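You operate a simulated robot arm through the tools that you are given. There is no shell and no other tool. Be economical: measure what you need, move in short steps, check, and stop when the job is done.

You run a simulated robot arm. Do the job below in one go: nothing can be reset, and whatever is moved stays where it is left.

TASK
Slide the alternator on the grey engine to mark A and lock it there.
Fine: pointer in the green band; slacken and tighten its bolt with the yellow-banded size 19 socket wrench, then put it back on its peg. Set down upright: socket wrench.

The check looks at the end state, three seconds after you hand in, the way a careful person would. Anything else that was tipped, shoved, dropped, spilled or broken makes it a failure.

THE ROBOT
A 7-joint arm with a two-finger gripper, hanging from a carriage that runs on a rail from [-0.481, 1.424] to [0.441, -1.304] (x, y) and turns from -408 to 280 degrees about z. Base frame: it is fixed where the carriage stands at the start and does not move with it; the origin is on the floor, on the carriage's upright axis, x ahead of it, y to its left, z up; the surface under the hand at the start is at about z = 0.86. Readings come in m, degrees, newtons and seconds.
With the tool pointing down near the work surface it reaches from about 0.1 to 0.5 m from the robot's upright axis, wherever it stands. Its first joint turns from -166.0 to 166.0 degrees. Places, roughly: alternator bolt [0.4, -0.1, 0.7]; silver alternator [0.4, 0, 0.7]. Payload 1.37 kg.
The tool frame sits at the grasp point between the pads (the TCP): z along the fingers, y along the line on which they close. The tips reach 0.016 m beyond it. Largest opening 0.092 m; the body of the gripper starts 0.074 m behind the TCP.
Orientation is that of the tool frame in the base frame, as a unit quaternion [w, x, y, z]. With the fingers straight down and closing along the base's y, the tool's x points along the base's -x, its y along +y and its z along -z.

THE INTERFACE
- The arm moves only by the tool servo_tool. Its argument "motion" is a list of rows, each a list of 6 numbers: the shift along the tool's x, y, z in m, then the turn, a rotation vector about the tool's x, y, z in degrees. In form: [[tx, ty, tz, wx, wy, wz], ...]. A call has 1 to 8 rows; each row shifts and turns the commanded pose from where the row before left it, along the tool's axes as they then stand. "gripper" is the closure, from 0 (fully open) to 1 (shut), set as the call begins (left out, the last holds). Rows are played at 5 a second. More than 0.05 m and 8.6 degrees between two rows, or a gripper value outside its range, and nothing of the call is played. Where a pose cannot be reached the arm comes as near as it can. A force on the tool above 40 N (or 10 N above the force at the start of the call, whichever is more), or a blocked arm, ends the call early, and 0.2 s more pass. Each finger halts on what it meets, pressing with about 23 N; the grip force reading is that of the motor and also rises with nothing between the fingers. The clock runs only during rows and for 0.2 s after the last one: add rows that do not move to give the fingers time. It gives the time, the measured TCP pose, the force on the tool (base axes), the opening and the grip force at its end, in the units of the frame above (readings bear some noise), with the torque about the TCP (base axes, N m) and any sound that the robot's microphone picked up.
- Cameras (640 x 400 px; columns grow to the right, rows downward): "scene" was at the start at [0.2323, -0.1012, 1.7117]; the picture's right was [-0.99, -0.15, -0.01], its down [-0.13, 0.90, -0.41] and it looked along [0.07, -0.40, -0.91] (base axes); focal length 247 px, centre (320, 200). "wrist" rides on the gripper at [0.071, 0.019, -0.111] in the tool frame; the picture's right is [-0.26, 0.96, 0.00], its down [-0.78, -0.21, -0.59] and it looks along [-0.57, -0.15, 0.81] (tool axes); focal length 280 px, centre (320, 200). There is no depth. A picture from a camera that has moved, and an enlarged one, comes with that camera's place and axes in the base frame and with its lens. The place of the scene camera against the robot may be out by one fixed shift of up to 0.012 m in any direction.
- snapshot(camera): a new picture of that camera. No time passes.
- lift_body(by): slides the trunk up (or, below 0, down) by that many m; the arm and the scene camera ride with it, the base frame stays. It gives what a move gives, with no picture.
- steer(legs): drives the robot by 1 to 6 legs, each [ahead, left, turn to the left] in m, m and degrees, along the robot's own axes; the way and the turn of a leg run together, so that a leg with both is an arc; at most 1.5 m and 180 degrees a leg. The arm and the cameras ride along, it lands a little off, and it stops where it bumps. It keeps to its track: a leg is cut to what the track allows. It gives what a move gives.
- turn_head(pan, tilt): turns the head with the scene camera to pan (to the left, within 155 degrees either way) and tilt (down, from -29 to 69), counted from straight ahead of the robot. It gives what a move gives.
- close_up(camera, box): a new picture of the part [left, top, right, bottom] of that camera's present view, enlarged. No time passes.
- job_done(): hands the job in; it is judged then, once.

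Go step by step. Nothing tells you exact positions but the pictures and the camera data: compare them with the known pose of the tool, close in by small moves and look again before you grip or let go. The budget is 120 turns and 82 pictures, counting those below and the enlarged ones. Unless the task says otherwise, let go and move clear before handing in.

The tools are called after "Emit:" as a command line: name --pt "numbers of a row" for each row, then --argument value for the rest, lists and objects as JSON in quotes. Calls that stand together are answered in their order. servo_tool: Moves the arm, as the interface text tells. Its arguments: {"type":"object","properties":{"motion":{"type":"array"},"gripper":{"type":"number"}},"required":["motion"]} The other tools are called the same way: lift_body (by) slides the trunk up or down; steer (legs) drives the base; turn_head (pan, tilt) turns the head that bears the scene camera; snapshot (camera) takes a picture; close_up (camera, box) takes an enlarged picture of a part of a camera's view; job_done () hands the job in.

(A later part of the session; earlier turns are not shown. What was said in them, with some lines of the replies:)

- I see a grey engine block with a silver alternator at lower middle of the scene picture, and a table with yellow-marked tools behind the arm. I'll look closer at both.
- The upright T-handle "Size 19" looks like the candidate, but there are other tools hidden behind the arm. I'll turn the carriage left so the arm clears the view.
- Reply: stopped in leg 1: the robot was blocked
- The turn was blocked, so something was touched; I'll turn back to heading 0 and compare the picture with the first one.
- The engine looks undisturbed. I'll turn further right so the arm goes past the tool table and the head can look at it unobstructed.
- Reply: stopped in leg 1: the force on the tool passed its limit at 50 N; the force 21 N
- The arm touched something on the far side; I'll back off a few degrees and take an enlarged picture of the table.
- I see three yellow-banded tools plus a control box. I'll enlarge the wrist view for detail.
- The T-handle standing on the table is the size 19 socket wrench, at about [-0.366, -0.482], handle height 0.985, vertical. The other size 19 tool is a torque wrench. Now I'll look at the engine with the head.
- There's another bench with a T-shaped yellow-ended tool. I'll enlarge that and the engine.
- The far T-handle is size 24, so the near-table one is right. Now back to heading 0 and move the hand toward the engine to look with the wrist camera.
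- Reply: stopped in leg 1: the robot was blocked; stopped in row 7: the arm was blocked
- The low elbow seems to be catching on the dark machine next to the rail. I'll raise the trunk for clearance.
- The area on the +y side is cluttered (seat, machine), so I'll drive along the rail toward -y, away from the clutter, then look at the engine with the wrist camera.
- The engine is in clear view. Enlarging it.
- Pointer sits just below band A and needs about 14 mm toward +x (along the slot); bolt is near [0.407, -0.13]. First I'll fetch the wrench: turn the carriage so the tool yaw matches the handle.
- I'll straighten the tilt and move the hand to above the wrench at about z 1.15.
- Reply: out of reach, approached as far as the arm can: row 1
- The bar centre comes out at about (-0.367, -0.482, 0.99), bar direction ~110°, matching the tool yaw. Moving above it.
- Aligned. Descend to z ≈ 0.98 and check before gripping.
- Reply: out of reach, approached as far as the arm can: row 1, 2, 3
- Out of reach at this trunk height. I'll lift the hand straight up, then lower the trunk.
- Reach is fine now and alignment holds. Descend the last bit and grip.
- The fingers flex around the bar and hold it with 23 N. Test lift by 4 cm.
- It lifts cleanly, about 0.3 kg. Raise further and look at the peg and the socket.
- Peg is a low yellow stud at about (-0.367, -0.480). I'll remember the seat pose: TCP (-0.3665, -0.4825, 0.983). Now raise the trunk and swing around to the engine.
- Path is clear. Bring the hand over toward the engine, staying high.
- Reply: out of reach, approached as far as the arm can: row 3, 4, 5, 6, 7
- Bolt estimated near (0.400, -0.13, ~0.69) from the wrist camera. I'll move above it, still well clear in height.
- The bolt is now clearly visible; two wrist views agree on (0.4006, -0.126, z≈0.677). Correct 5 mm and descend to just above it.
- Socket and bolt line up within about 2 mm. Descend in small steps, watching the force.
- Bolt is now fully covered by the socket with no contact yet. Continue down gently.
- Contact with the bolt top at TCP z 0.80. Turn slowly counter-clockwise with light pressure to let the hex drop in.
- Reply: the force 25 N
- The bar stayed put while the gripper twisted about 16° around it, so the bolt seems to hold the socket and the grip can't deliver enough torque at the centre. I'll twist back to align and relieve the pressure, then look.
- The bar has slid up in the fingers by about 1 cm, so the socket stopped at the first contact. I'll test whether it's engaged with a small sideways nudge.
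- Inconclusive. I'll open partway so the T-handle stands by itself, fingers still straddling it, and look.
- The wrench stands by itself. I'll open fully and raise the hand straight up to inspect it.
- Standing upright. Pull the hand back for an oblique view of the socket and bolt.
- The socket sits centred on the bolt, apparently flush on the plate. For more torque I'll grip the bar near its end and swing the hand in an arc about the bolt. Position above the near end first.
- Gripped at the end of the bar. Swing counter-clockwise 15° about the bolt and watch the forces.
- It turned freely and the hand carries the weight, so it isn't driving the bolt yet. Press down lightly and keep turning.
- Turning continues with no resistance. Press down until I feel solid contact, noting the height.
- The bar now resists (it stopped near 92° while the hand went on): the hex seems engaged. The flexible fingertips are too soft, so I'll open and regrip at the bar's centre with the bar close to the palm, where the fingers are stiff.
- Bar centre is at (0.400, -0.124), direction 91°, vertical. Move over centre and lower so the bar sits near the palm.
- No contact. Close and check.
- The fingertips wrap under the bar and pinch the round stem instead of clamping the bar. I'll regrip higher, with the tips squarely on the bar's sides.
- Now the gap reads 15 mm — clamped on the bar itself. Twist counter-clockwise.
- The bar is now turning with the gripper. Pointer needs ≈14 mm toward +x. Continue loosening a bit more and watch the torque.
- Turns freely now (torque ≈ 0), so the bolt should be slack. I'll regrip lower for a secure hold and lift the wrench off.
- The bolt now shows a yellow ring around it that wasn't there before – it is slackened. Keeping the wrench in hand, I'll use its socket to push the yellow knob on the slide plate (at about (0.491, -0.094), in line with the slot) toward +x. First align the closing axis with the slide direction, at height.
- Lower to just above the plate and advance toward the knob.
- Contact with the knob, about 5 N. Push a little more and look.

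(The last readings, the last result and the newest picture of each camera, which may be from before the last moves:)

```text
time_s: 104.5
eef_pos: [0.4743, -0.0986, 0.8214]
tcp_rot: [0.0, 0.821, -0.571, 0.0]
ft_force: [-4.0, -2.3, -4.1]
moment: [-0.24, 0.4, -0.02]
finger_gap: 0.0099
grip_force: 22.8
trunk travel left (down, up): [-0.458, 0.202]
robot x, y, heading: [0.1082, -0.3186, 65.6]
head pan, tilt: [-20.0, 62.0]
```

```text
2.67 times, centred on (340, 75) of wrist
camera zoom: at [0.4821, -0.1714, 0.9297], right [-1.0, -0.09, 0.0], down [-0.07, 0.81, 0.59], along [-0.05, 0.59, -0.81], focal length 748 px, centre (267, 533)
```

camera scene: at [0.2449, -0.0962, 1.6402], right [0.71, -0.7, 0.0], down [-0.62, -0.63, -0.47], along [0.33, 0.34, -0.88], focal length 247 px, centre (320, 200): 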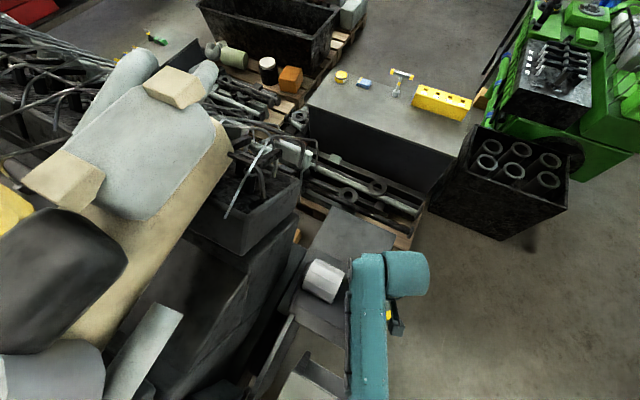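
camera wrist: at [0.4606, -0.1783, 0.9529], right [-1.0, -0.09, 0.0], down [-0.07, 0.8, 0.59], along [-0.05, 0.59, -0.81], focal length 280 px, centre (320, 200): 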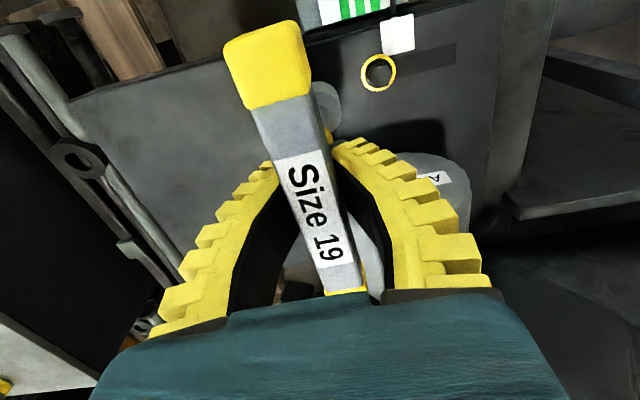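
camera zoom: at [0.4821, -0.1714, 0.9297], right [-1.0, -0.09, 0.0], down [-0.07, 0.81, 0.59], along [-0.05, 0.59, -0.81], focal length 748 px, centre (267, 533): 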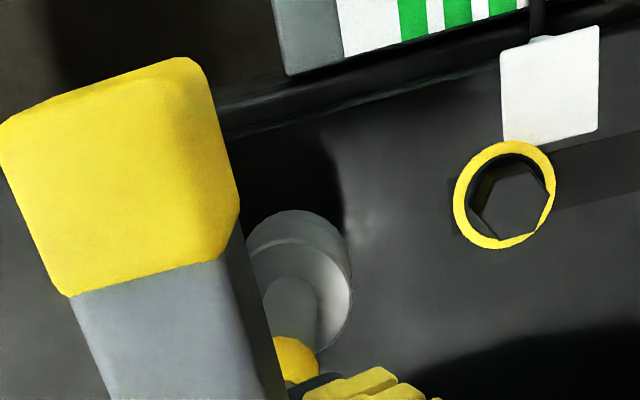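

The plate slides: the slot now extends past the bolt. About 7–9 mm to go; push 5 mm more, then look from a squarer angle.

Emit:
servo_tool --pt "0 -0.002 0 0 0 0" --pt "0 -0.002 0 0 0 0" --pt "0 -0.001 0 0 0 0" --pt "0 0 0 0 0 0"

Emit:
close_up --camera "scene" --box '[340, 275, 400, 335]'

```text
time_s: 105.5
eef_pos: [0.4805, -0.0974, 0.8201]
tcp_rot: [0.0, 0.821, -0.571, -0.001]
ft_force: [-4.7, -2.7, -3.9]
moment: [-0.26, 0.36, 0.01]
finger_gap: 0.0101
grip_force: 22.9
trunk travel left (down, up): [-0.458, 0.202]
robot x, y, heading: [0.1074, -0.3204, 65.6]
head pan, tilt: [-20.0, 62.0]
```

```text
6.67 times, centred on (370, 305) of scene
camera zoom: at [0.2445, -0.0965, 1.64], right [0.71, -0.7, 0.0], down [-0.62, -0.63, -0.47], along [0.33, 0.33, -0.88], focal length 1644 px, centre (-13, -500)
```

zoom: 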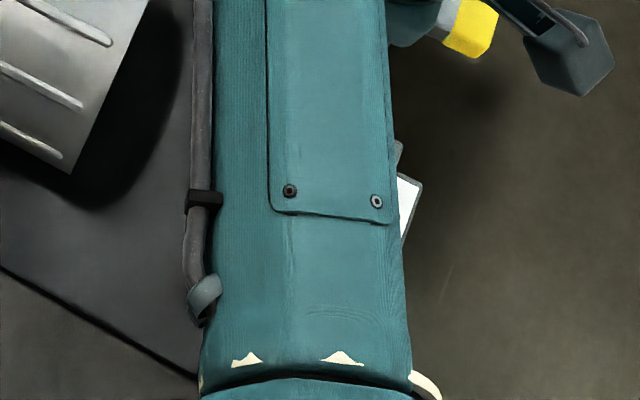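

Arm blocks that view. Back off, raise, and place the wrist camera over the pointer.

Emit:
servo_tool --pt "0 0.006 0 0 0 0" --pt "0 0 -0.03 0 0 0" --pt "0 0 -0.035 0 0 0" --pt "0 0.035 0 0 0 0" --pt "0 0.035 0 0 0 0" --pt "0 0 0 0 0 0"

Emit:
close_up --camera "wrist" --box '[220, 0, 420, 130]'

```text
time_s: 106.9
eef_pos: [0.4068, -0.1215, 0.8854]
tcp_rot: [-0.002, 0.821, -0.571, 0.001]
ft_force: [0.6, 0.6, -3.2]
moment: [-0.04, -0.02, -0.02]
finger_gap: 0.0099
grip_force: 22.6
trunk travel left (down, up): [-0.458, 0.202]
robot x, y, heading: [0.1069, -0.3235, 65.5]
head pan, tilt: [-20.0, 62.0]
```

```text
3.08 times, centred on (320, 65) of wrist
camera zoom: at [0.4154, -0.1943, 0.995], right [-1.0, -0.09, 0.0], down [-0.07, 0.8, 0.59], along [-0.05, 0.59, -0.81], focal length 863 px, centre (320, 615)
```

zoom: 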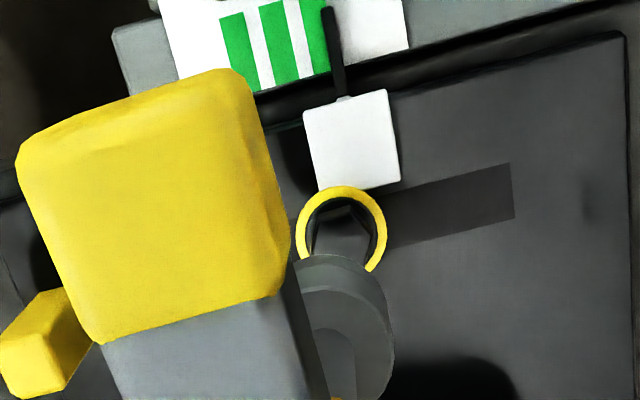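

Pointer is now at the edge of band A, about 4.5 mm short of its centre. Repeat the path back to the knob and push 4.5 mm further.

Emit:
servo_tool --pt "0 -0.035 0 0 0 0" --pt "0 -0.035 0 0 0 0" --pt "0 0 0.035 0 0 0" --pt "0 0 0.03 0 0 0" --pt "0 -0.006 0 0 0 0" --pt "0 -0.0025 0 0 0 0" --pt "0 -0.002 0 0 0 0" --pt "0 0 0 0 0 0"

Emit:
servo_tool --pt "0 0.006 0 0 0 0" --pt "0 0.004 0 0 0 0" --pt "0 0 -0.03 0 0 0" --pt "0 0 -0.035 0 0 0" --pt "0 0.035 0 0 0 0" --pt "0 0.035 0 0 0 0" --pt "0 0 0 0 0 0"

Emit:
close_up --camera "wrist" --box '[220, 0, 420, 130]'

```text
time_s: 108.7
eef_pos: [0.4843, -0.0955, 0.819]
tcp_rot: [0.001, 0.82, -0.572, -0.001]
ft_force: [-4.6, -2.9, -4.2]
moment: [-0.25, 0.37, 0.0]
finger_gap: 0.01
grip_force: 22.7
trunk travel left (down, up): [-0.458, 0.202]
robot x, y, heading: [0.1109, -0.3244, 65.5]
head pan, tilt: [-20.0, 62.0]
```

```text
time_s: 110.3
eef_pos: [0.4076, -0.1225, 0.8855]
tcp_rot: [0.0, 0.821, -0.571, 0.001]
ft_force: [-0.4, -0.5, -4.1]
moment: [0.01, -0.02, 0.02]
finger_gap: 0.0098
grip_force: 23.0
trunk travel left (down, up): [-0.458, 0.202]
robot x, y, heading: [0.1106, -0.3185, 65.7]
head pan, tilt: [-20.0, 62.0]
```

```text
3.08 times, centred on (320, 65) of wrist
camera zoom: at [0.4157, -0.1946, 0.9953], right [-1.0, -0.09, 0.0], down [-0.07, 0.8, 0.59], along [-0.05, 0.59, -0.81], focal length 863 px, centre (320, 615)
```

zoom: 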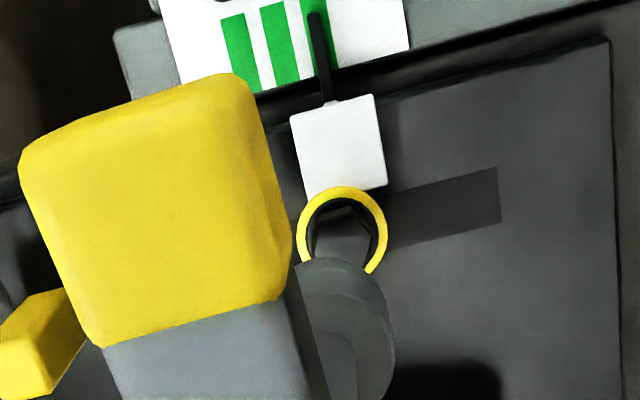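

Pointer is centred in band A. Now refit the socket on the bolt: rotate back to the yaw at which it came off, centre over the bolt, and descend.

Emit:
servo_tool --pt "0 0.006 0 0 0 0" --pt "0 0 0 0 0 -8.4" --pt "0 0 0 0 0 -8.4" --pt "0 0 0 0 0 -8.4" --pt "0 0 0 0 0 -8.4" --pt "0 0 0 0 0 -8.4" --pt "-0.0011 0.0006 0.03 0 0 0" --pt "0 0 0 0 0 0"

Emit:
close_up --camera "wrist" --box '[240, 0, 420, 150]'

```text
time_s: 112.1
eef_pos: [0.4015, -0.125, 0.8581]
tcp_rot: [0.0, 0.971, -0.24, 0.0]
ft_force: [0.2, 0.1, -3.8]
moment: [0.0, -0.01, -0.01]
finger_gap: 0.0097
grip_force: 22.9
trunk travel left (down, up): [-0.458, 0.202]
robot x, y, heading: [0.1078, -0.3206, 65.5]
head pan, tilt: [-20.0, 62.0]
```

```text
2.67 times, centred on (330, 75) of wrist
camera zoom: at [0.4574, -0.1748, 0.9661], right [-0.68, -0.73, 0.0], down [-0.59, 0.55, 0.59], along [-0.43, 0.4, -0.81], focal length 748 px, centre (293, 533)
```

zoom: 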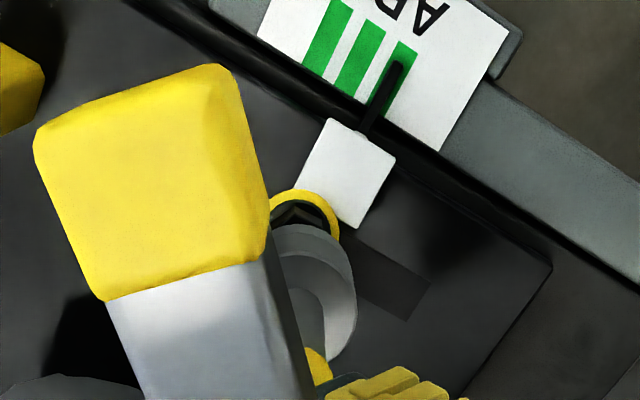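

Well aligned (about 1 mm correction). Pointer still in band A. Descend onto the bolt.

Emit:
servo_tool --pt "0.001 0 0.015 0 0 0" --pt "0 0 0.015 0 0 0" --pt "0 0 0.01 0 0 0" --pt "0 0 0.006 0 0 0" --pt "0 0 0 0 0 0"

Emit:
servo_tool --pt "0 0 0.003 0 0 0" --pt "0 0 0.003 0 0 0" --pt "0 0 0.002 0 0 0" --pt "0 0 0 0 0 0"

```text
time_s: 113.3
eef_pos: [0.4026, -0.1242, 0.8084]
tcp_rot: [-0.001, 0.971, -0.24, 0.0]
ft_force: [0.1, -0.1, -3.4]
moment: [-0.01, 0.03, 0.01]
finger_gap: 0.0098
grip_force: 22.8
trunk travel left (down, up): [-0.458, 0.202]
robot x, y, heading: [0.1097, -0.3215, 65.6]
head pan, tilt: [-20.0, 62.0]
```

```text
time_s: 114.3
eef_pos: [0.4051, -0.1224, 0.8012]
tcp_rot: [-0.001, 0.971, -0.24, 0.001]
ft_force: [-1.5, 0.7, 5.5]
moment: [-0.01, 0.19, 0.01]
finger_gap: 0.0095
grip_force: 22.7
trunk travel left (down, up): [-0.458, 0.202]
robot x, y, heading: [0.1112, -0.3225, 65.5]
head pan, tilt: [-20.0, 62.0]
```

Seated at the same height as before. Regrip with the tips on the bar for torque.

Emit:
servo_tool --pt "0 0 0 0 0 0" --pt "0 0 0 0 0 0" --pt "0 0 -0.012 0 0 0" --pt "-0.001 0.001 -0.0105 0 0 0" --pt "0 0 0 0 0 0" --gripper 0.5

Emit:
servo_tool --pt "0 0 0 0 0 0" --pt "0 0 0 0 0 0" --pt "0 0 0 0 0 0" --pt "0 0 0 0 0 0" --gripper 1

Emit:
servo_tool --pt "0 0 0 0 0 6" --pt "0 0 0 0 0 6" --pt "0 0 0 0 0 6" --pt "0 0 0 0 0 6" --pt "0 0 0 0 0 6" --pt "0 0 0 0 0 0"

Emit:
snapshot --camera "wrist"

```text
time_s: 115.5
eef_pos: [0.403, -0.1249, 0.8246]
tcp_rot: [0.0, 0.971, -0.24, 0.0]
ft_force: [-0.1, -0.6, 0.2]
moment: [-0.01, -0.02, 0.02]
finger_gap: 0.0492
grip_force: 2.5
trunk travel left (down, up): [-0.458, 0.202]
robot x, y, heading: [0.1089, -0.3219, 65.7]
head pan, tilt: [-20.0, 62.0]
```

```text
time_s: 116.5
eef_pos: [0.4022, -0.1258, 0.8237]
tcp_rot: [-0.001, 0.971, -0.24, 0.0]
ft_force: [-2.1, -0.9, 11.6]
moment: [0.1, 0.22, -0.01]
finger_gap: 0.0155
grip_force: 23.1
trunk travel left (down, up): [-0.458, 0.202]
robot x, y, heading: [0.1067, -0.3223, 65.7]
head pan, tilt: [-20.0, 62.0]
```

```text
time_s: 117.9
eef_pos: [0.4031, -0.1243, 0.8231]
tcp_rot: [-0.001, 0.876, -0.483, 0.001]
ft_force: [0.2, -2.3, 9.2]
moment: [-0.3, -0.16, 0.05]
finger_gap: 0.0153
grip_force: 23.7
trunk travel left (down, up): [-0.458, 0.202]
robot x, y, heading: [0.1075, -0.3257, 65.6]
head pan, tilt: [-20.0, 62.0]
```

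```text
12 pictures are left
camera wrist: at [0.4255, -0.1953, 0.9331], right [-0.96, -0.29, 0.0], down [-0.24, 0.77, 0.59], along [-0.17, 0.56, -0.81], focal length 280 px, centre (320, 200)
```

wrist: 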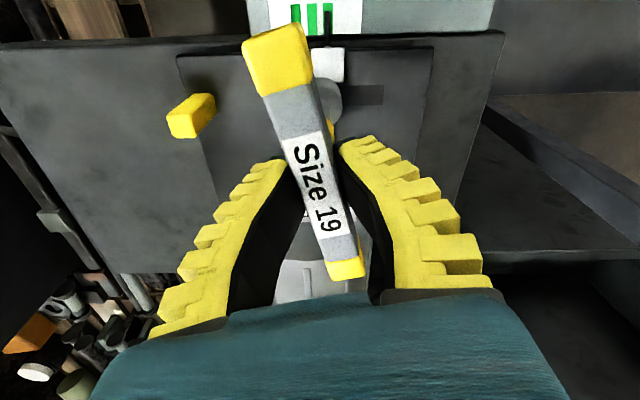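

Turning freely clockwise. Continue until the torque rises.

Emit:
servo_tool --pt "0 0 0 0 0 6" --pt "0 0 0 0 0 6" --pt "0 0 0 0 0 6" --pt "0 0 0 0 0 6" --pt "0 0 0 0 0 6" --pt "0 0 0 0 0 0"

Emit:
servo_tool --pt "0 0 0 0 0 6" --pt "0 0 0 0 0 6" --pt "0 0 0 0 0 6" --pt "0 0 0 0 0 0"

Emit:
servo_tool --pt "0 0 0 0 0 6" --pt "0 0 0 0 0 6" --pt "0 0 0 0 0 6" --pt "0 0 0 0 0 0"

```text
time_s: 119.3
eef_pos: [0.4023, -0.1255, 0.8238]
tcp_rot: [0.001, 0.72, -0.694, 0.0]
ft_force: [0.1, -2.9, 5.9]
moment: [-0.32, -0.03, 0.39]
finger_gap: 0.0141
grip_force: 23.0
trunk travel left (down, up): [-0.458, 0.202]
robot x, y, heading: [0.1074, -0.3216, 65.5]
head pan, tilt: [-20.0, 62.0]
```

```text
time_s: 120.3
eef_pos: [0.4034, -0.1238, 0.824]
tcp_rot: [-0.001, -0.603, 0.798, 0.001]
ft_force: [0.2, -0.9, 2.4]
moment: [0.05, -0.03, 0.53]
finger_gap: 0.0154
grip_force: 23.2
trunk travel left (down, up): [-0.458, 0.202]
robot x, y, heading: [0.1064, -0.322, 65.8]
head pan, tilt: [-20.0, 62.0]
```

```text
time_s: 121.3
eef_pos: [0.4023, -0.1249, 0.8241]
tcp_rot: [0.0, -0.472, 0.882, 0.0]
ft_force: [0.1, -0.1, 0.7]
moment: [-0.02, -0.02, 0.79]
finger_gap: 0.0193
grip_force: 23.0
trunk travel left (down, up): [-0.458, 0.202]
robot x, y, heading: [0.1062, -0.3223, 65.7]
head pan, tilt: [-20.0, 62.0]
```

Torque is rising (0.39 → 0.53 → 0.79 N m): the bolt is tightening. A bit more, then look.

Emit:
servo_tool --pt "0 0 0 0 0 5" --pt "0 0 0 0 0 5" --pt "0 0 0 0 0 0"

Emit:
snapshot --camera "wrist"

```text
time_s: 122.1
eef_pos: [0.4048, -0.1239, 0.824]
tcp_rot: [0.0, -0.392, 0.92, 0.0]
ft_force: [-1.6, -0.2, 1.9]
moment: [0.0, 0.06, 0.98]
finger_gap: 0.0217
grip_force: 23.2
trunk travel left (down, up): [-0.458, 0.202]
robot x, y, heading: [0.1077, -0.3238, 65.3]
head pan, tilt: [-20.0, 62.0]
```

```text
11 pictures are left
camera wrist: at [0.3415, -0.1622, 0.9333], right [-0.52, 0.86, 0.0], down [0.69, 0.42, 0.59], along [0.51, 0.3, -0.81], focal length 280 px, centre (320, 200)
```

wrist: 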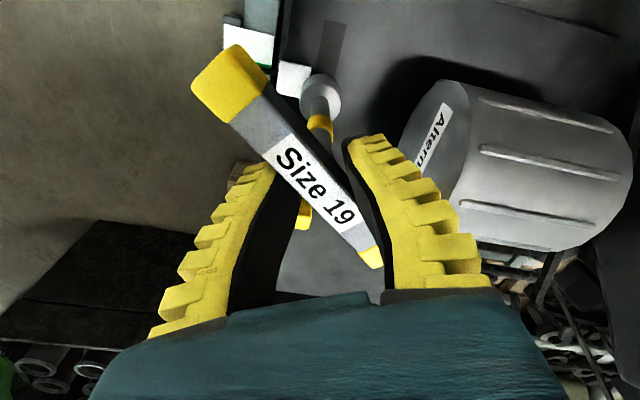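

Emit:
servo_tool --pt "0 0 0 0 0 5" --pt "0 0 0 0 0 5" --pt "0 0 0 0 0 0"

```text
time_s: 122.9
eef_pos: [0.4037, -0.1239, 0.8242]
tcp_rot: [0.0, -0.31, 0.951, 0.0]
ft_force: [-0.7, -1.0, 2.3]
moment: [0.0, 0.01, 1.13]
finger_gap: 0.0244
grip_force: 23.0
trunk travel left (down, up): [-0.458, 0.202]
robot x, y, heading: [0.1091, -0.3215, 65.6]
head pan, tilt: [-20.0, 62.0]
```

Torque reached 1.1 N m with the bar back near its original angle (66°). Release, realign with the bar, regrip low and lift off to check the bolt ring.

Emit:
servo_tool --pt "0 0 0 0 0 0" --pt "0 0 0 0 0 0" --pt "0 0 0 0 0 -7.5" --pt "0 0 0 0 0 -7.5" --pt "0 0 0 0 0 -7.5" --pt "0 0 0 0 0 -7.5" --pt "0 0 0.02 0 0 0" --pt "0 0 0 0 0 0" --gripper 0.4

Emit:
servo_tool --pt "0 0 0 0 0 0" --pt "0 0 0 0 0 0" --pt "0 0 0 0 0 0" --pt "0 0 0 0 0 0" --gripper 1

Emit:
servo_tool --pt "0 0 -0.005 0 0 0" --pt "0 0 -0.015 0 0 0" --pt "0 0 -0.02 0 0 0" --pt "0 0 -0.03 0 0 0" --pt "0 0 -0.04 0 0 0" --pt "0 0 -0.04 0 0 0" --pt "0 0 0 0 0 0"

Emit:
close_up --camera "wrist" --box '[220, 0, 440, 200]'

```text
time_s: 124.7
eef_pos: [0.4039, -0.1255, 0.8031]
tcp_rot: [0.001, -0.547, 0.837, 0.0]
ft_force: [-0.7, -0.3, 0.5]
moment: [0.02, 0.0, -0.01]
finger_gap: 0.0579
grip_force: 1.9
trunk travel left (down, up): [-0.458, 0.202]
robot x, y, heading: [0.1078, -0.3178, 65.8]
head pan, tilt: [-20.0, 62.0]
```

```text
time_s: 125.7
eef_pos: [0.4025, -0.1256, 0.8029]
tcp_rot: [0.001, -0.546, 0.837, 0.0]
ft_force: [-0.7, 1.0, 0.0]
moment: [-0.02, 0.01, -0.05]
finger_gap: 0.0119
grip_force: 23.3
trunk travel left (down, up): [-0.458, 0.202]
robot x, y, heading: [0.106, -0.3228, 65.7]
head pan, tilt: [-20.0, 62.0]
```

```text
time_s: 127.3
eef_pos: [0.4041, -0.1243, 0.9506]
tcp_rot: [0.0, -0.547, 0.837, -0.001]
ft_force: [-0.2, -0.2, -3.4]
moment: [-0.02, 0.02, 0.02]
finger_gap: 0.0116
grip_force: 22.9
trunk travel left (down, up): [-0.458, 0.202]
robot x, y, heading: [0.1063, -0.32, 65.6]
head pan, tilt: [-20.0, 62.0]
```

```text
2.00 times, centred on (330, 100) of wrist
camera zoom: at [0.3592, -0.1805, 1.0615], right [-0.78, 0.63, 0.0], down [0.51, 0.63, 0.59], along [0.37, 0.46, -0.81], focal length 561 px, centre (300, 400)
```

zoom: 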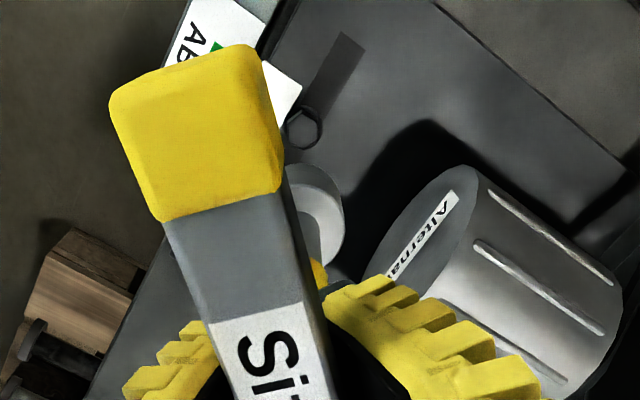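

The ring is hidden again: the bolt is tight. Now carry the wrench back: raise, retract, then swing to the tool table.

Emit:
servo_tool --pt "0 0 -0.04 0 0 0" --pt "0 0 -0.04 0 0 0" --pt "0 0 -0.03 0 0 0" --pt "0 0 0 0 0 0"

Emit:
servo_tool --pt "0.0325 -0.0274 0 0 0 0" --pt "0.0325 -0.0274 0 0 0 0" --pt "0.0325 -0.0274 0 0 0 0" --pt "0.0325 -0.0274 0 0 0 0" --pt "0.0325 -0.0274 0 0 0 0" --pt "0.0325 -0.0274 0 0 0 0" --pt "0.0325 -0.0274 0 0 0 0" --pt "0.0325 -0.0274 0 0 0 0"

Emit:
lift_body --by 0.15

Emit:
close_up --camera "scene" --box '[330, 250, 430, 350]'

```text
time_s: 128.3
eef_pos: [0.4038, -0.1228, 1.0639]
tcp_rot: [0.001, -0.547, 0.837, 0.0]
ft_force: [-0.5, 1.6, -3.6]
moment: [0.03, -0.01, 0.05]
finger_gap: 0.0115
grip_force: 22.9
trunk travel left (down, up): [-0.458, 0.202]
robot x, y, heading: [0.1086, -0.319, 65.5]
head pan, tilt: [-20.0, 62.0]
```

```text
time_s: 130.1
eef_pos: [0.4982, -0.4544, 1.0626]
tcp_rot: [0.0, -0.547, 0.837, 0.001]
ft_force: [-1.0, 0.6, -3.7]
moment: [0.01, -0.03, 0.0]
finger_gap: 0.0116
grip_force: 22.8
trunk travel left (down, up): [-0.458, 0.202]
robot x, y, heading: [0.1102, -0.3188, 65.6]
head pan, tilt: [-20.0, 62.0]
```

```text
time_s: 131.9
eef_pos: [0.4975, -0.4522, 1.2119]
tcp_rot: [0.0, -0.547, 0.837, 0.0]
ft_force: [0.1, 0.5, -4.0]
moment: [-0.04, 0.0, 0.02]
finger_gap: 0.0116
grip_force: 22.9
trunk travel left (down, up): [-0.608, 0.052]
robot x, y, heading: [0.109, -0.3202, 65.5]
head pan, tilt: [-20.0, 62.0]
```

```text
4.00 times, centred on (380, 300) of scene
camera zoom: at [0.2449, -0.0961, 1.7902], right [0.71, -0.7, 0.0], down [-0.62, -0.63, -0.47], along [0.33, 0.34, -0.88], focal length 987 px, centre (80, -200)
```

zoom: 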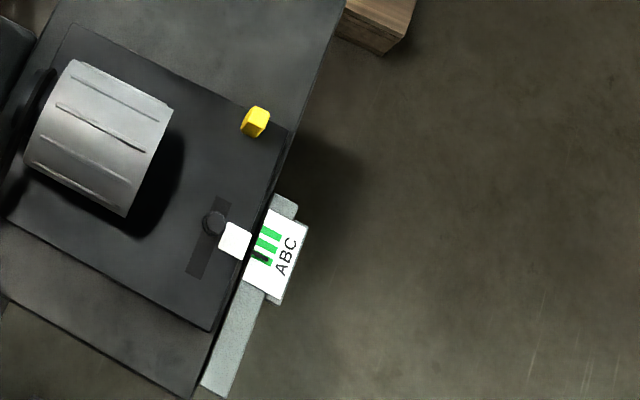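

Pointer sits in band A. Swing the carriage back toward the tool table.

Emit:
steer --legs '[[0, 0, -70]]'

Emit:
steer --legs '[[0, 0, -68]]'

```text
time_s: 135.2
eef_pos: [0.1345, -0.7331, 1.2122]
tcp_rot: [0.0, 0.014, 1.0, 0.0]
ft_force: [0.2, 0.8, -3.7]
moment: [0.0, 0.05, 0.02]
finger_gap: 0.0113
grip_force: 22.6
trunk travel left (down, up): [-0.608, 0.052]
robot x, y, heading: [0.1101, -0.3213, -2.6]
head pan, tilt: [-20.0, 62.0]
```

```text
time_s: 138.6
eef_pos: [-0.2629, -0.4965, 1.2118]
tcp_rot: [0.0, 0.573, 0.82, 0.001]
ft_force: [0.4, 0.4, -2.3]
moment: [-0.01, -0.03, 0.0]
finger_gap: 0.0113
grip_force: 23.6
trunk travel left (down, up): [-0.608, 0.052]
robot x, y, heading: [0.1076, -0.3232, -70.7]
head pan, tilt: [-20.0, 62.0]
```

Yaw matches the original seat. Move over the peg while high, then lower the trunk.

Emit:
servo_tool --pt "0.0156 -0.0311 0 0 0 0" --pt "0.0156 -0.0311 0 0 0 0" --pt "0.0156 -0.0312 0 0 0 0" --pt "0 0 0 0 0 0"

Emit:
lift_body --by -0.15

Emit:
close_up --camera "wrist" --box '[220, 0, 420, 150]'

```text
time_s: 139.6
eef_pos: [-0.3678, -0.4858, 1.211]
tcp_rot: [-0.001, 0.572, 0.82, -0.001]
ft_force: [-0.4, -0.5, -3.9]
moment: [0.0, -0.02, 0.02]
finger_gap: 0.011
grip_force: 22.8
trunk travel left (down, up): [-0.608, 0.052]
robot x, y, heading: [0.1094, -0.323, -70.6]
head pan, tilt: [-20.0, 62.0]
```

```text
time_s: 141.4
eef_pos: [-0.368, -0.4866, 1.0612]
tcp_rot: [0.0, 0.573, 0.82, 0.0]
ft_force: [-0.1, -0.7, -3.1]
moment: [0.0, -0.02, -0.01]
finger_gap: 0.0111
grip_force: 22.8
trunk travel left (down, up): [-0.458, 0.202]
robot x, y, heading: [0.1077, -0.3211, -70.5]
head pan, tilt: [-20.0, 62.0]
```

```text
2.67 times, centred on (320, 75) of wrist
camera zoom: at [-0.3736, -0.4133, 1.1705], right [1.0, 0.09, 0.0], down [0.07, -0.8, 0.59], along [0.05, -0.59, -0.81], focal length 748 px, centre (320, 533)
```

zoom: 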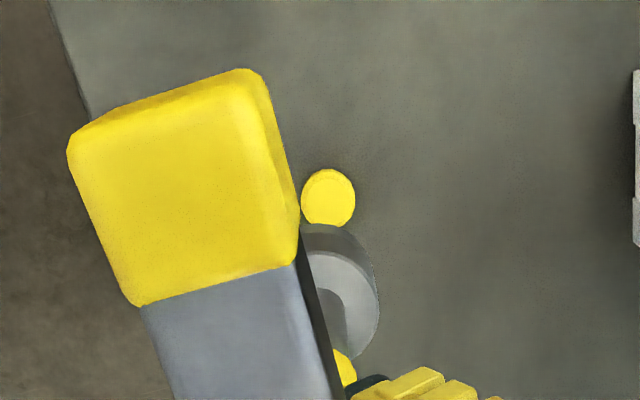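

The peg appears slightly right of and beyond the socket. Shift about 5 mm toward it, descend a bit and look again closer.

Emit:
servo_tool --pt "0.004 0.0036 0 0 0 0" --pt "0 0 0.015 0 0 0" --pt "0 0 0.015 0 0 0" --pt "0 0 0 0 0 0"

Emit:
close_up --camera "wrist" --box '[270, 30, 390, 140]'

```text
time_s: 142.4
eef_pos: [-0.365, -0.4816, 1.0321]
tcp_rot: [0.0, 0.573, 0.82, 0.0]
ft_force: [0.6, 1.3, -3.2]
moment: [0.03, -0.01, 0.01]
finger_gap: 0.0115
grip_force: 22.6
trunk travel left (down, up): [-0.458, 0.202]
robot x, y, heading: [0.1076, -0.3219, -70.6]
head pan, tilt: [-20.0, 62.0]
```

```text
3.64 times, centred on (330, 85) of wrist
camera zoom: at [-0.3709, -0.4087, 1.1406], right [1.0, 0.09, 0.0], down [0.07, -0.8, 0.59], along [0.05, -0.59, -0.81], focal length 1020 px, centre (284, 618)
```

zoom: 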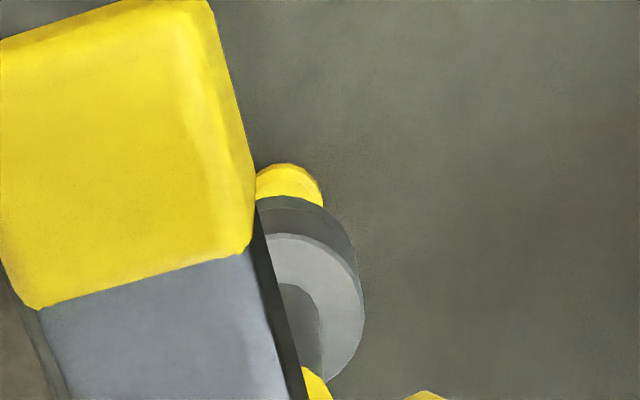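

Now laterally aligned. Descend 28 mm and check again.

Emit:
servo_tool --pt "0 0 0.01 0 0 0" --pt "0 0 0.01 0 0 0" --pt "0 0 0.006 0 0 0" --pt "0 0 0 0 0 0"

Emit:
close_up --camera "wrist" --box '[270, 30, 390, 140]'

```text
time_s: 143.4
eef_pos: [-0.3666, -0.4826, 1.0048]
tcp_rot: [-0.001, 0.573, 0.819, 0.0]
ft_force: [0.1, 0.8, -3.0]
moment: [-0.02, 0.0, 0.01]
finger_gap: 0.0112
grip_force: 23.1
trunk travel left (down, up): [-0.458, 0.202]
robot x, y, heading: [0.1099, -0.3205, -70.4]
head pan, tilt: [-20.0, 62.0]
```

```text
3.64 times, centred on (330, 85) of wrist
camera zoom: at [-0.3721, -0.4086, 1.1143], right [1.0, 0.09, 0.0], down [0.07, -0.8, 0.59], along [0.05, -0.59, -0.81], focal length 1020 px, centre (284, 618)
```

zoom: 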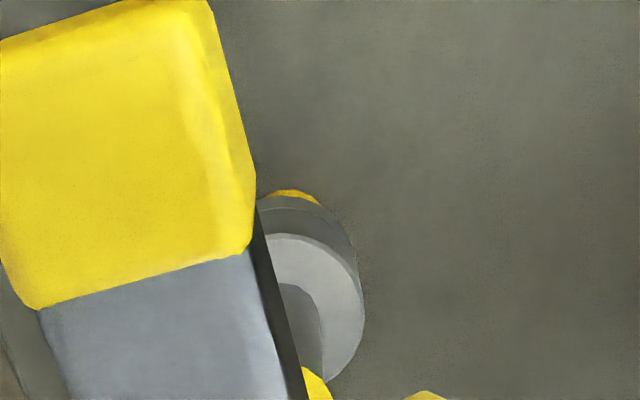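

Comparing with the picture taken right after the first lift-off, the peg appears at the same place for the same TCP, so this is the original seat position. Lower gently, watching for early contact.

Emit:
servo_tool --pt "-0.001 0 0.003 0 0 0" --pt "0 0 0.003 0 0 0" --pt "0 0 0.003 0 0 0" --pt "0 0 0 0 0 0"

Emit:
servo_tool --pt "0 0 0.003 0 0 0" --pt "0 0 0.002 0 0 0" --pt "0 0 0 0 0 0"

```text
time_s: 144.4
eef_pos: [-0.3675, -0.4822, 0.9956]
tcp_rot: [0.001, 0.572, 0.82, 0.0]
ft_force: [0.7, 0.5, -3.7]
moment: [-0.05, 0.03, 0.0]
finger_gap: 0.0111
grip_force: 22.7
trunk travel left (down, up): [-0.458, 0.202]
robot x, y, heading: [0.1079, -0.3235, -71.0]
head pan, tilt: [-20.0, 62.0]
```

```text
time_s: 145.2
eef_pos: [-0.3647, -0.4829, 0.9905]
tcp_rot: [0.0, 0.572, 0.82, 0.0]
ft_force: [1.0, -0.1, -2.9]
moment: [0.02, -0.01, -0.02]
finger_gap: 0.0109
grip_force: 22.8
trunk travel left (down, up): [-0.458, 0.202]
robot x, y, heading: [0.112, -0.3225, -70.7]
head pan, tilt: [-20.0, 62.0]
```

Emit:
servo_tool --pt "0 0 0.002 0 0 0" --pt "0 0 0.002 0 0 0" --pt "0 0 0.001 0 0 0" --pt "0 0 0 0 0 0"

Emit:
close_up --camera "wrist" --box '[230, 30, 390, 170]'

```text
time_s: 146.2
eef_pos: [-0.3671, -0.4817, 0.9871]
tcp_rot: [-0.001, 0.573, 0.819, -0.001]
ft_force: [-0.6, 4.2, 2.4]
moment: [0.41, 0.12, 0.02]
finger_gap: 0.0109
grip_force: 23.1
trunk travel left (down, up): [-0.458, 0.202]
robot x, y, heading: [0.1099, -0.3247, -70.6]
head pan, tilt: [-20.0, 62.0]
```

```text
2.86 times, centred on (310, 100) of wrist
camera zoom: at [-0.3712, -0.4086, 1.0958], right [1.0, 0.09, 0.0], down [0.07, -0.81, 0.59], along [0.05, -0.59, -0.81], focal length 801 px, centre (349, 486)
```

zoom: 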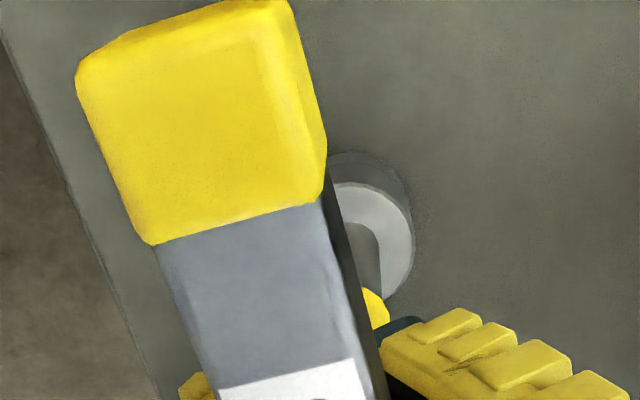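

Contact right at the expected seat height with a sideways push toward +y; relax by 2 mm that way and press a little.

Emit:
servo_tool --pt "0.001 0.0003 0 0 0 0" --pt "0.001 0.0003 0 0 0 0" --pt "0 0 0 0 0 0"

Emit:
servo_tool --pt "0 0 0.001 0 0 0" --pt "0 0 0.001 0 0 0" --pt "0 0 0 0 0 0"

```text
time_s: 147.0
eef_pos: [-0.3653, -0.4806, 0.9854]
tcp_rot: [0.001, 0.573, 0.82, -0.001]
ft_force: [0.2, 0.6, -3.8]
moment: [0.01, -0.03, -0.01]
finger_gap: 0.0107
grip_force: 22.8
trunk travel left (down, up): [-0.458, 0.202]
robot x, y, heading: [0.1099, -0.3216, -70.5]
head pan, tilt: [-20.0, 62.0]
```

```text
time_s: 147.8
eef_pos: [-0.3659, -0.4807, 0.9842]
tcp_rot: [0.0, 0.573, 0.82, 0.0]
ft_force: [0.2, 0.5, -2.7]
moment: [0.04, -0.02, 0.02]
finger_gap: 0.0108
grip_force: 23.3
trunk travel left (down, up): [-0.458, 0.202]
robot x, y, heading: [0.1072, -0.3239, -70.6]
head pan, tilt: [-20.0, 62.0]
```

The contact cleared: the socket is going over the peg. Keep lowering until it rests.

Emit:
servo_tool --pt "0 0 0.002 0 0 0" --pt "0 0 0.002 0 0 0" --pt "0 0 0.001 0 0 0" --pt "0 0 0 0 0 0"

```text
time_s: 148.8
eef_pos: [-0.3688, -0.4813, 0.981]
tcp_rot: [-0.001, 0.573, 0.82, -0.001]
ft_force: [2.7, 0.5, 21.9]
moment: [0.02, -0.04, 0.0]
finger_gap: 0.0119
grip_force: 22.5
trunk travel left (down, up): [-0.458, 0.202]
robot x, y, heading: [0.1076, -0.3233, -70.6]
head pan, tilt: [-20.0, 62.0]
```

Firm, purely vertical contact at z≈0.982 – the original seat height. Release and check.

Emit:
servo_tool --pt "0 0 -0.001 0 0 0" --pt "0 0 0 0 0 0" --pt "0 0 0 0 0 0" --pt "0 0 0 0 0 0" --gripper 0.5

Emit:
servo_tool --pt "0 0 0 0 0 0" --pt "0 0 -0.02 0 0 0" --pt "0 0 -0.03 0 0 0" --pt "0 0 -0.04 0 0 0" --pt "0 0 -0.04 0 0 0" --pt "0 0 0 0 0 0" --gripper 0.2

Emit:
snapshot --camera "wrist"

```text
time_s: 149.8
eef_pos: [-0.3669, -0.48, 0.9802]
tcp_rot: [0.0, 0.573, 0.819, 0.0]
ft_force: [-0.3, -0.2, 0.0]
moment: [0.01, 0.02, -0.03]
finger_gap: 0.0492
grip_force: 2.0
trunk travel left (down, up): [-0.458, 0.202]
robot x, y, heading: [0.1063, -0.3207, -70.3]
head pan, tilt: [-20.0, 62.0]
```

```text
time_s: 151.2
eef_pos: [-0.3672, -0.4802, 1.1086]
tcp_rot: [0.0, 0.572, 0.82, 0.0]
ft_force: [1.1, 0.7, 0.0]
moment: [0.01, -0.05, -0.02]
finger_gap: 0.0755
grip_force: 1.5
trunk travel left (down, up): [-0.458, 0.202]
robot x, y, heading: [0.1071, -0.3229, -70.6]
head pan, tilt: [-20.0, 62.0]
```

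```text
4 pictures are left
camera wrist: at [-0.3728, -0.4069, 1.2175], right [1.0, 0.09, 0.0], down [0.07, -0.8, 0.59], along [0.05, -0.59, -0.81], focal length 280 px, centre (320, 200)
```

wrist: 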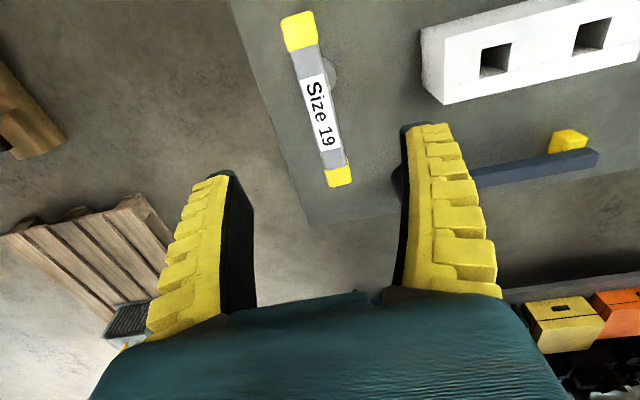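

The wrench stands upright on its peg. Move the arm up clear and take a final look at the pointer.

Emit:
lift_body --by 0.15

Emit:
turn_head --pan 133 --tilt 58

Emit:
snapshot --camera "scene"

```text
time_s: 152.9
eef_pos: [-0.3674, -0.481, 1.2582]
tcp_rot: [0.001, 0.573, 0.819, -0.001]
ft_force: [-0.2, -1.2, 0.3]
moment: [0.0, -0.03, 0.01]
finger_gap: 0.0755
grip_force: 1.7
trunk travel left (down, up): [-0.608, 0.052]
robot x, y, heading: [0.1114, -0.3199, -70.7]
head pan, tilt: [-20.0, 62.0]
```

```text
time_s: 155.3
eef_pos: [-0.3669, -0.4799, 1.2581]
tcp_rot: [0.0, 0.573, 0.82, 0.0]
ft_force: [-0.4, 0.5, -0.7]
moment: [0.02, 0.0, -0.04]
finger_gap: 0.0754
grip_force: 1.1
trunk travel left (down, up): [-0.608, 0.052]
robot x, y, heading: [0.1063, -0.3228, -70.7]
head pan, tilt: [133.0, 58.0]
```

```text
3 pictures are left
camera scene: at [0.2156, -0.4518, 1.7949], right [0.89, -0.46, 0.0], down [-0.39, -0.75, -0.53], along [0.25, 0.47, -0.85], focal length 247 px, centre (320, 200)
```

scene: 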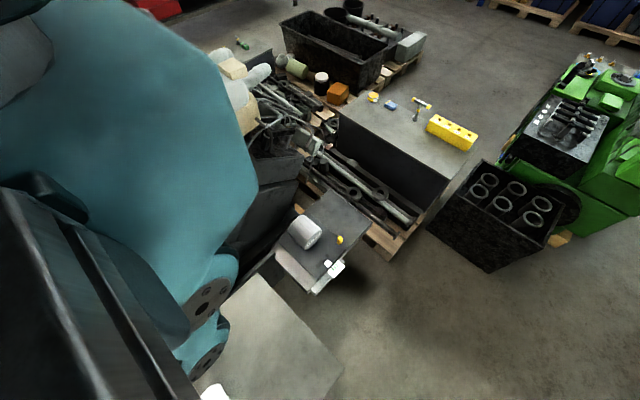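

Emit:
close_up --camera "scene" --box '[310, 245, 360, 290]'

```text
8.89 times, centred on (335, 268) of scene
camera zoom: at [0.2156, -0.4518, 1.7949], right [0.89, -0.46, 0.0], down [-0.39, -0.75, -0.53], along [0.25, 0.47, -0.85], focal length 2193 px, centre (187, -400)
```

zoom: 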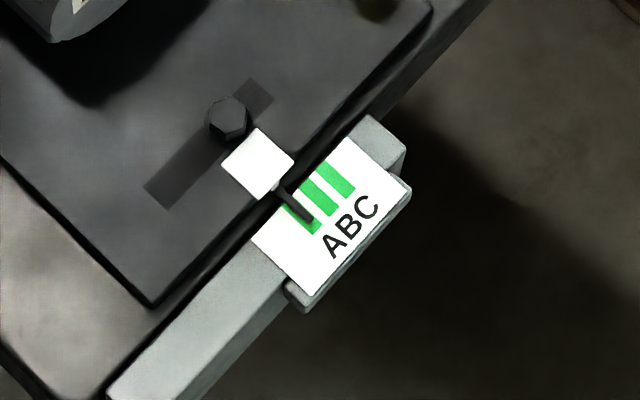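

The pointer is inside green band A, the bolt's yellow ring is hidden again (tight), the wrench is upright on its peg and the arm is clear. Handing in.

Emit:
job_done

```text
The job is handed in.
```

I've handed the job in: the alternator pointer is in the green band at mark A and its bolt is tight again. The size 19 T-handle socket wrench is standing upright back on its peg.

- **Tightening:** I turned the bolt back to about 1.1 N m. The yellow ring that showed when it was slack is hidden again, as it was at the start.
- **Bumps while turning:** The arm was blocked several times early on, by the clutter beside the rail and by something on the far side. I saw nothing moved in the pictures afterwards.
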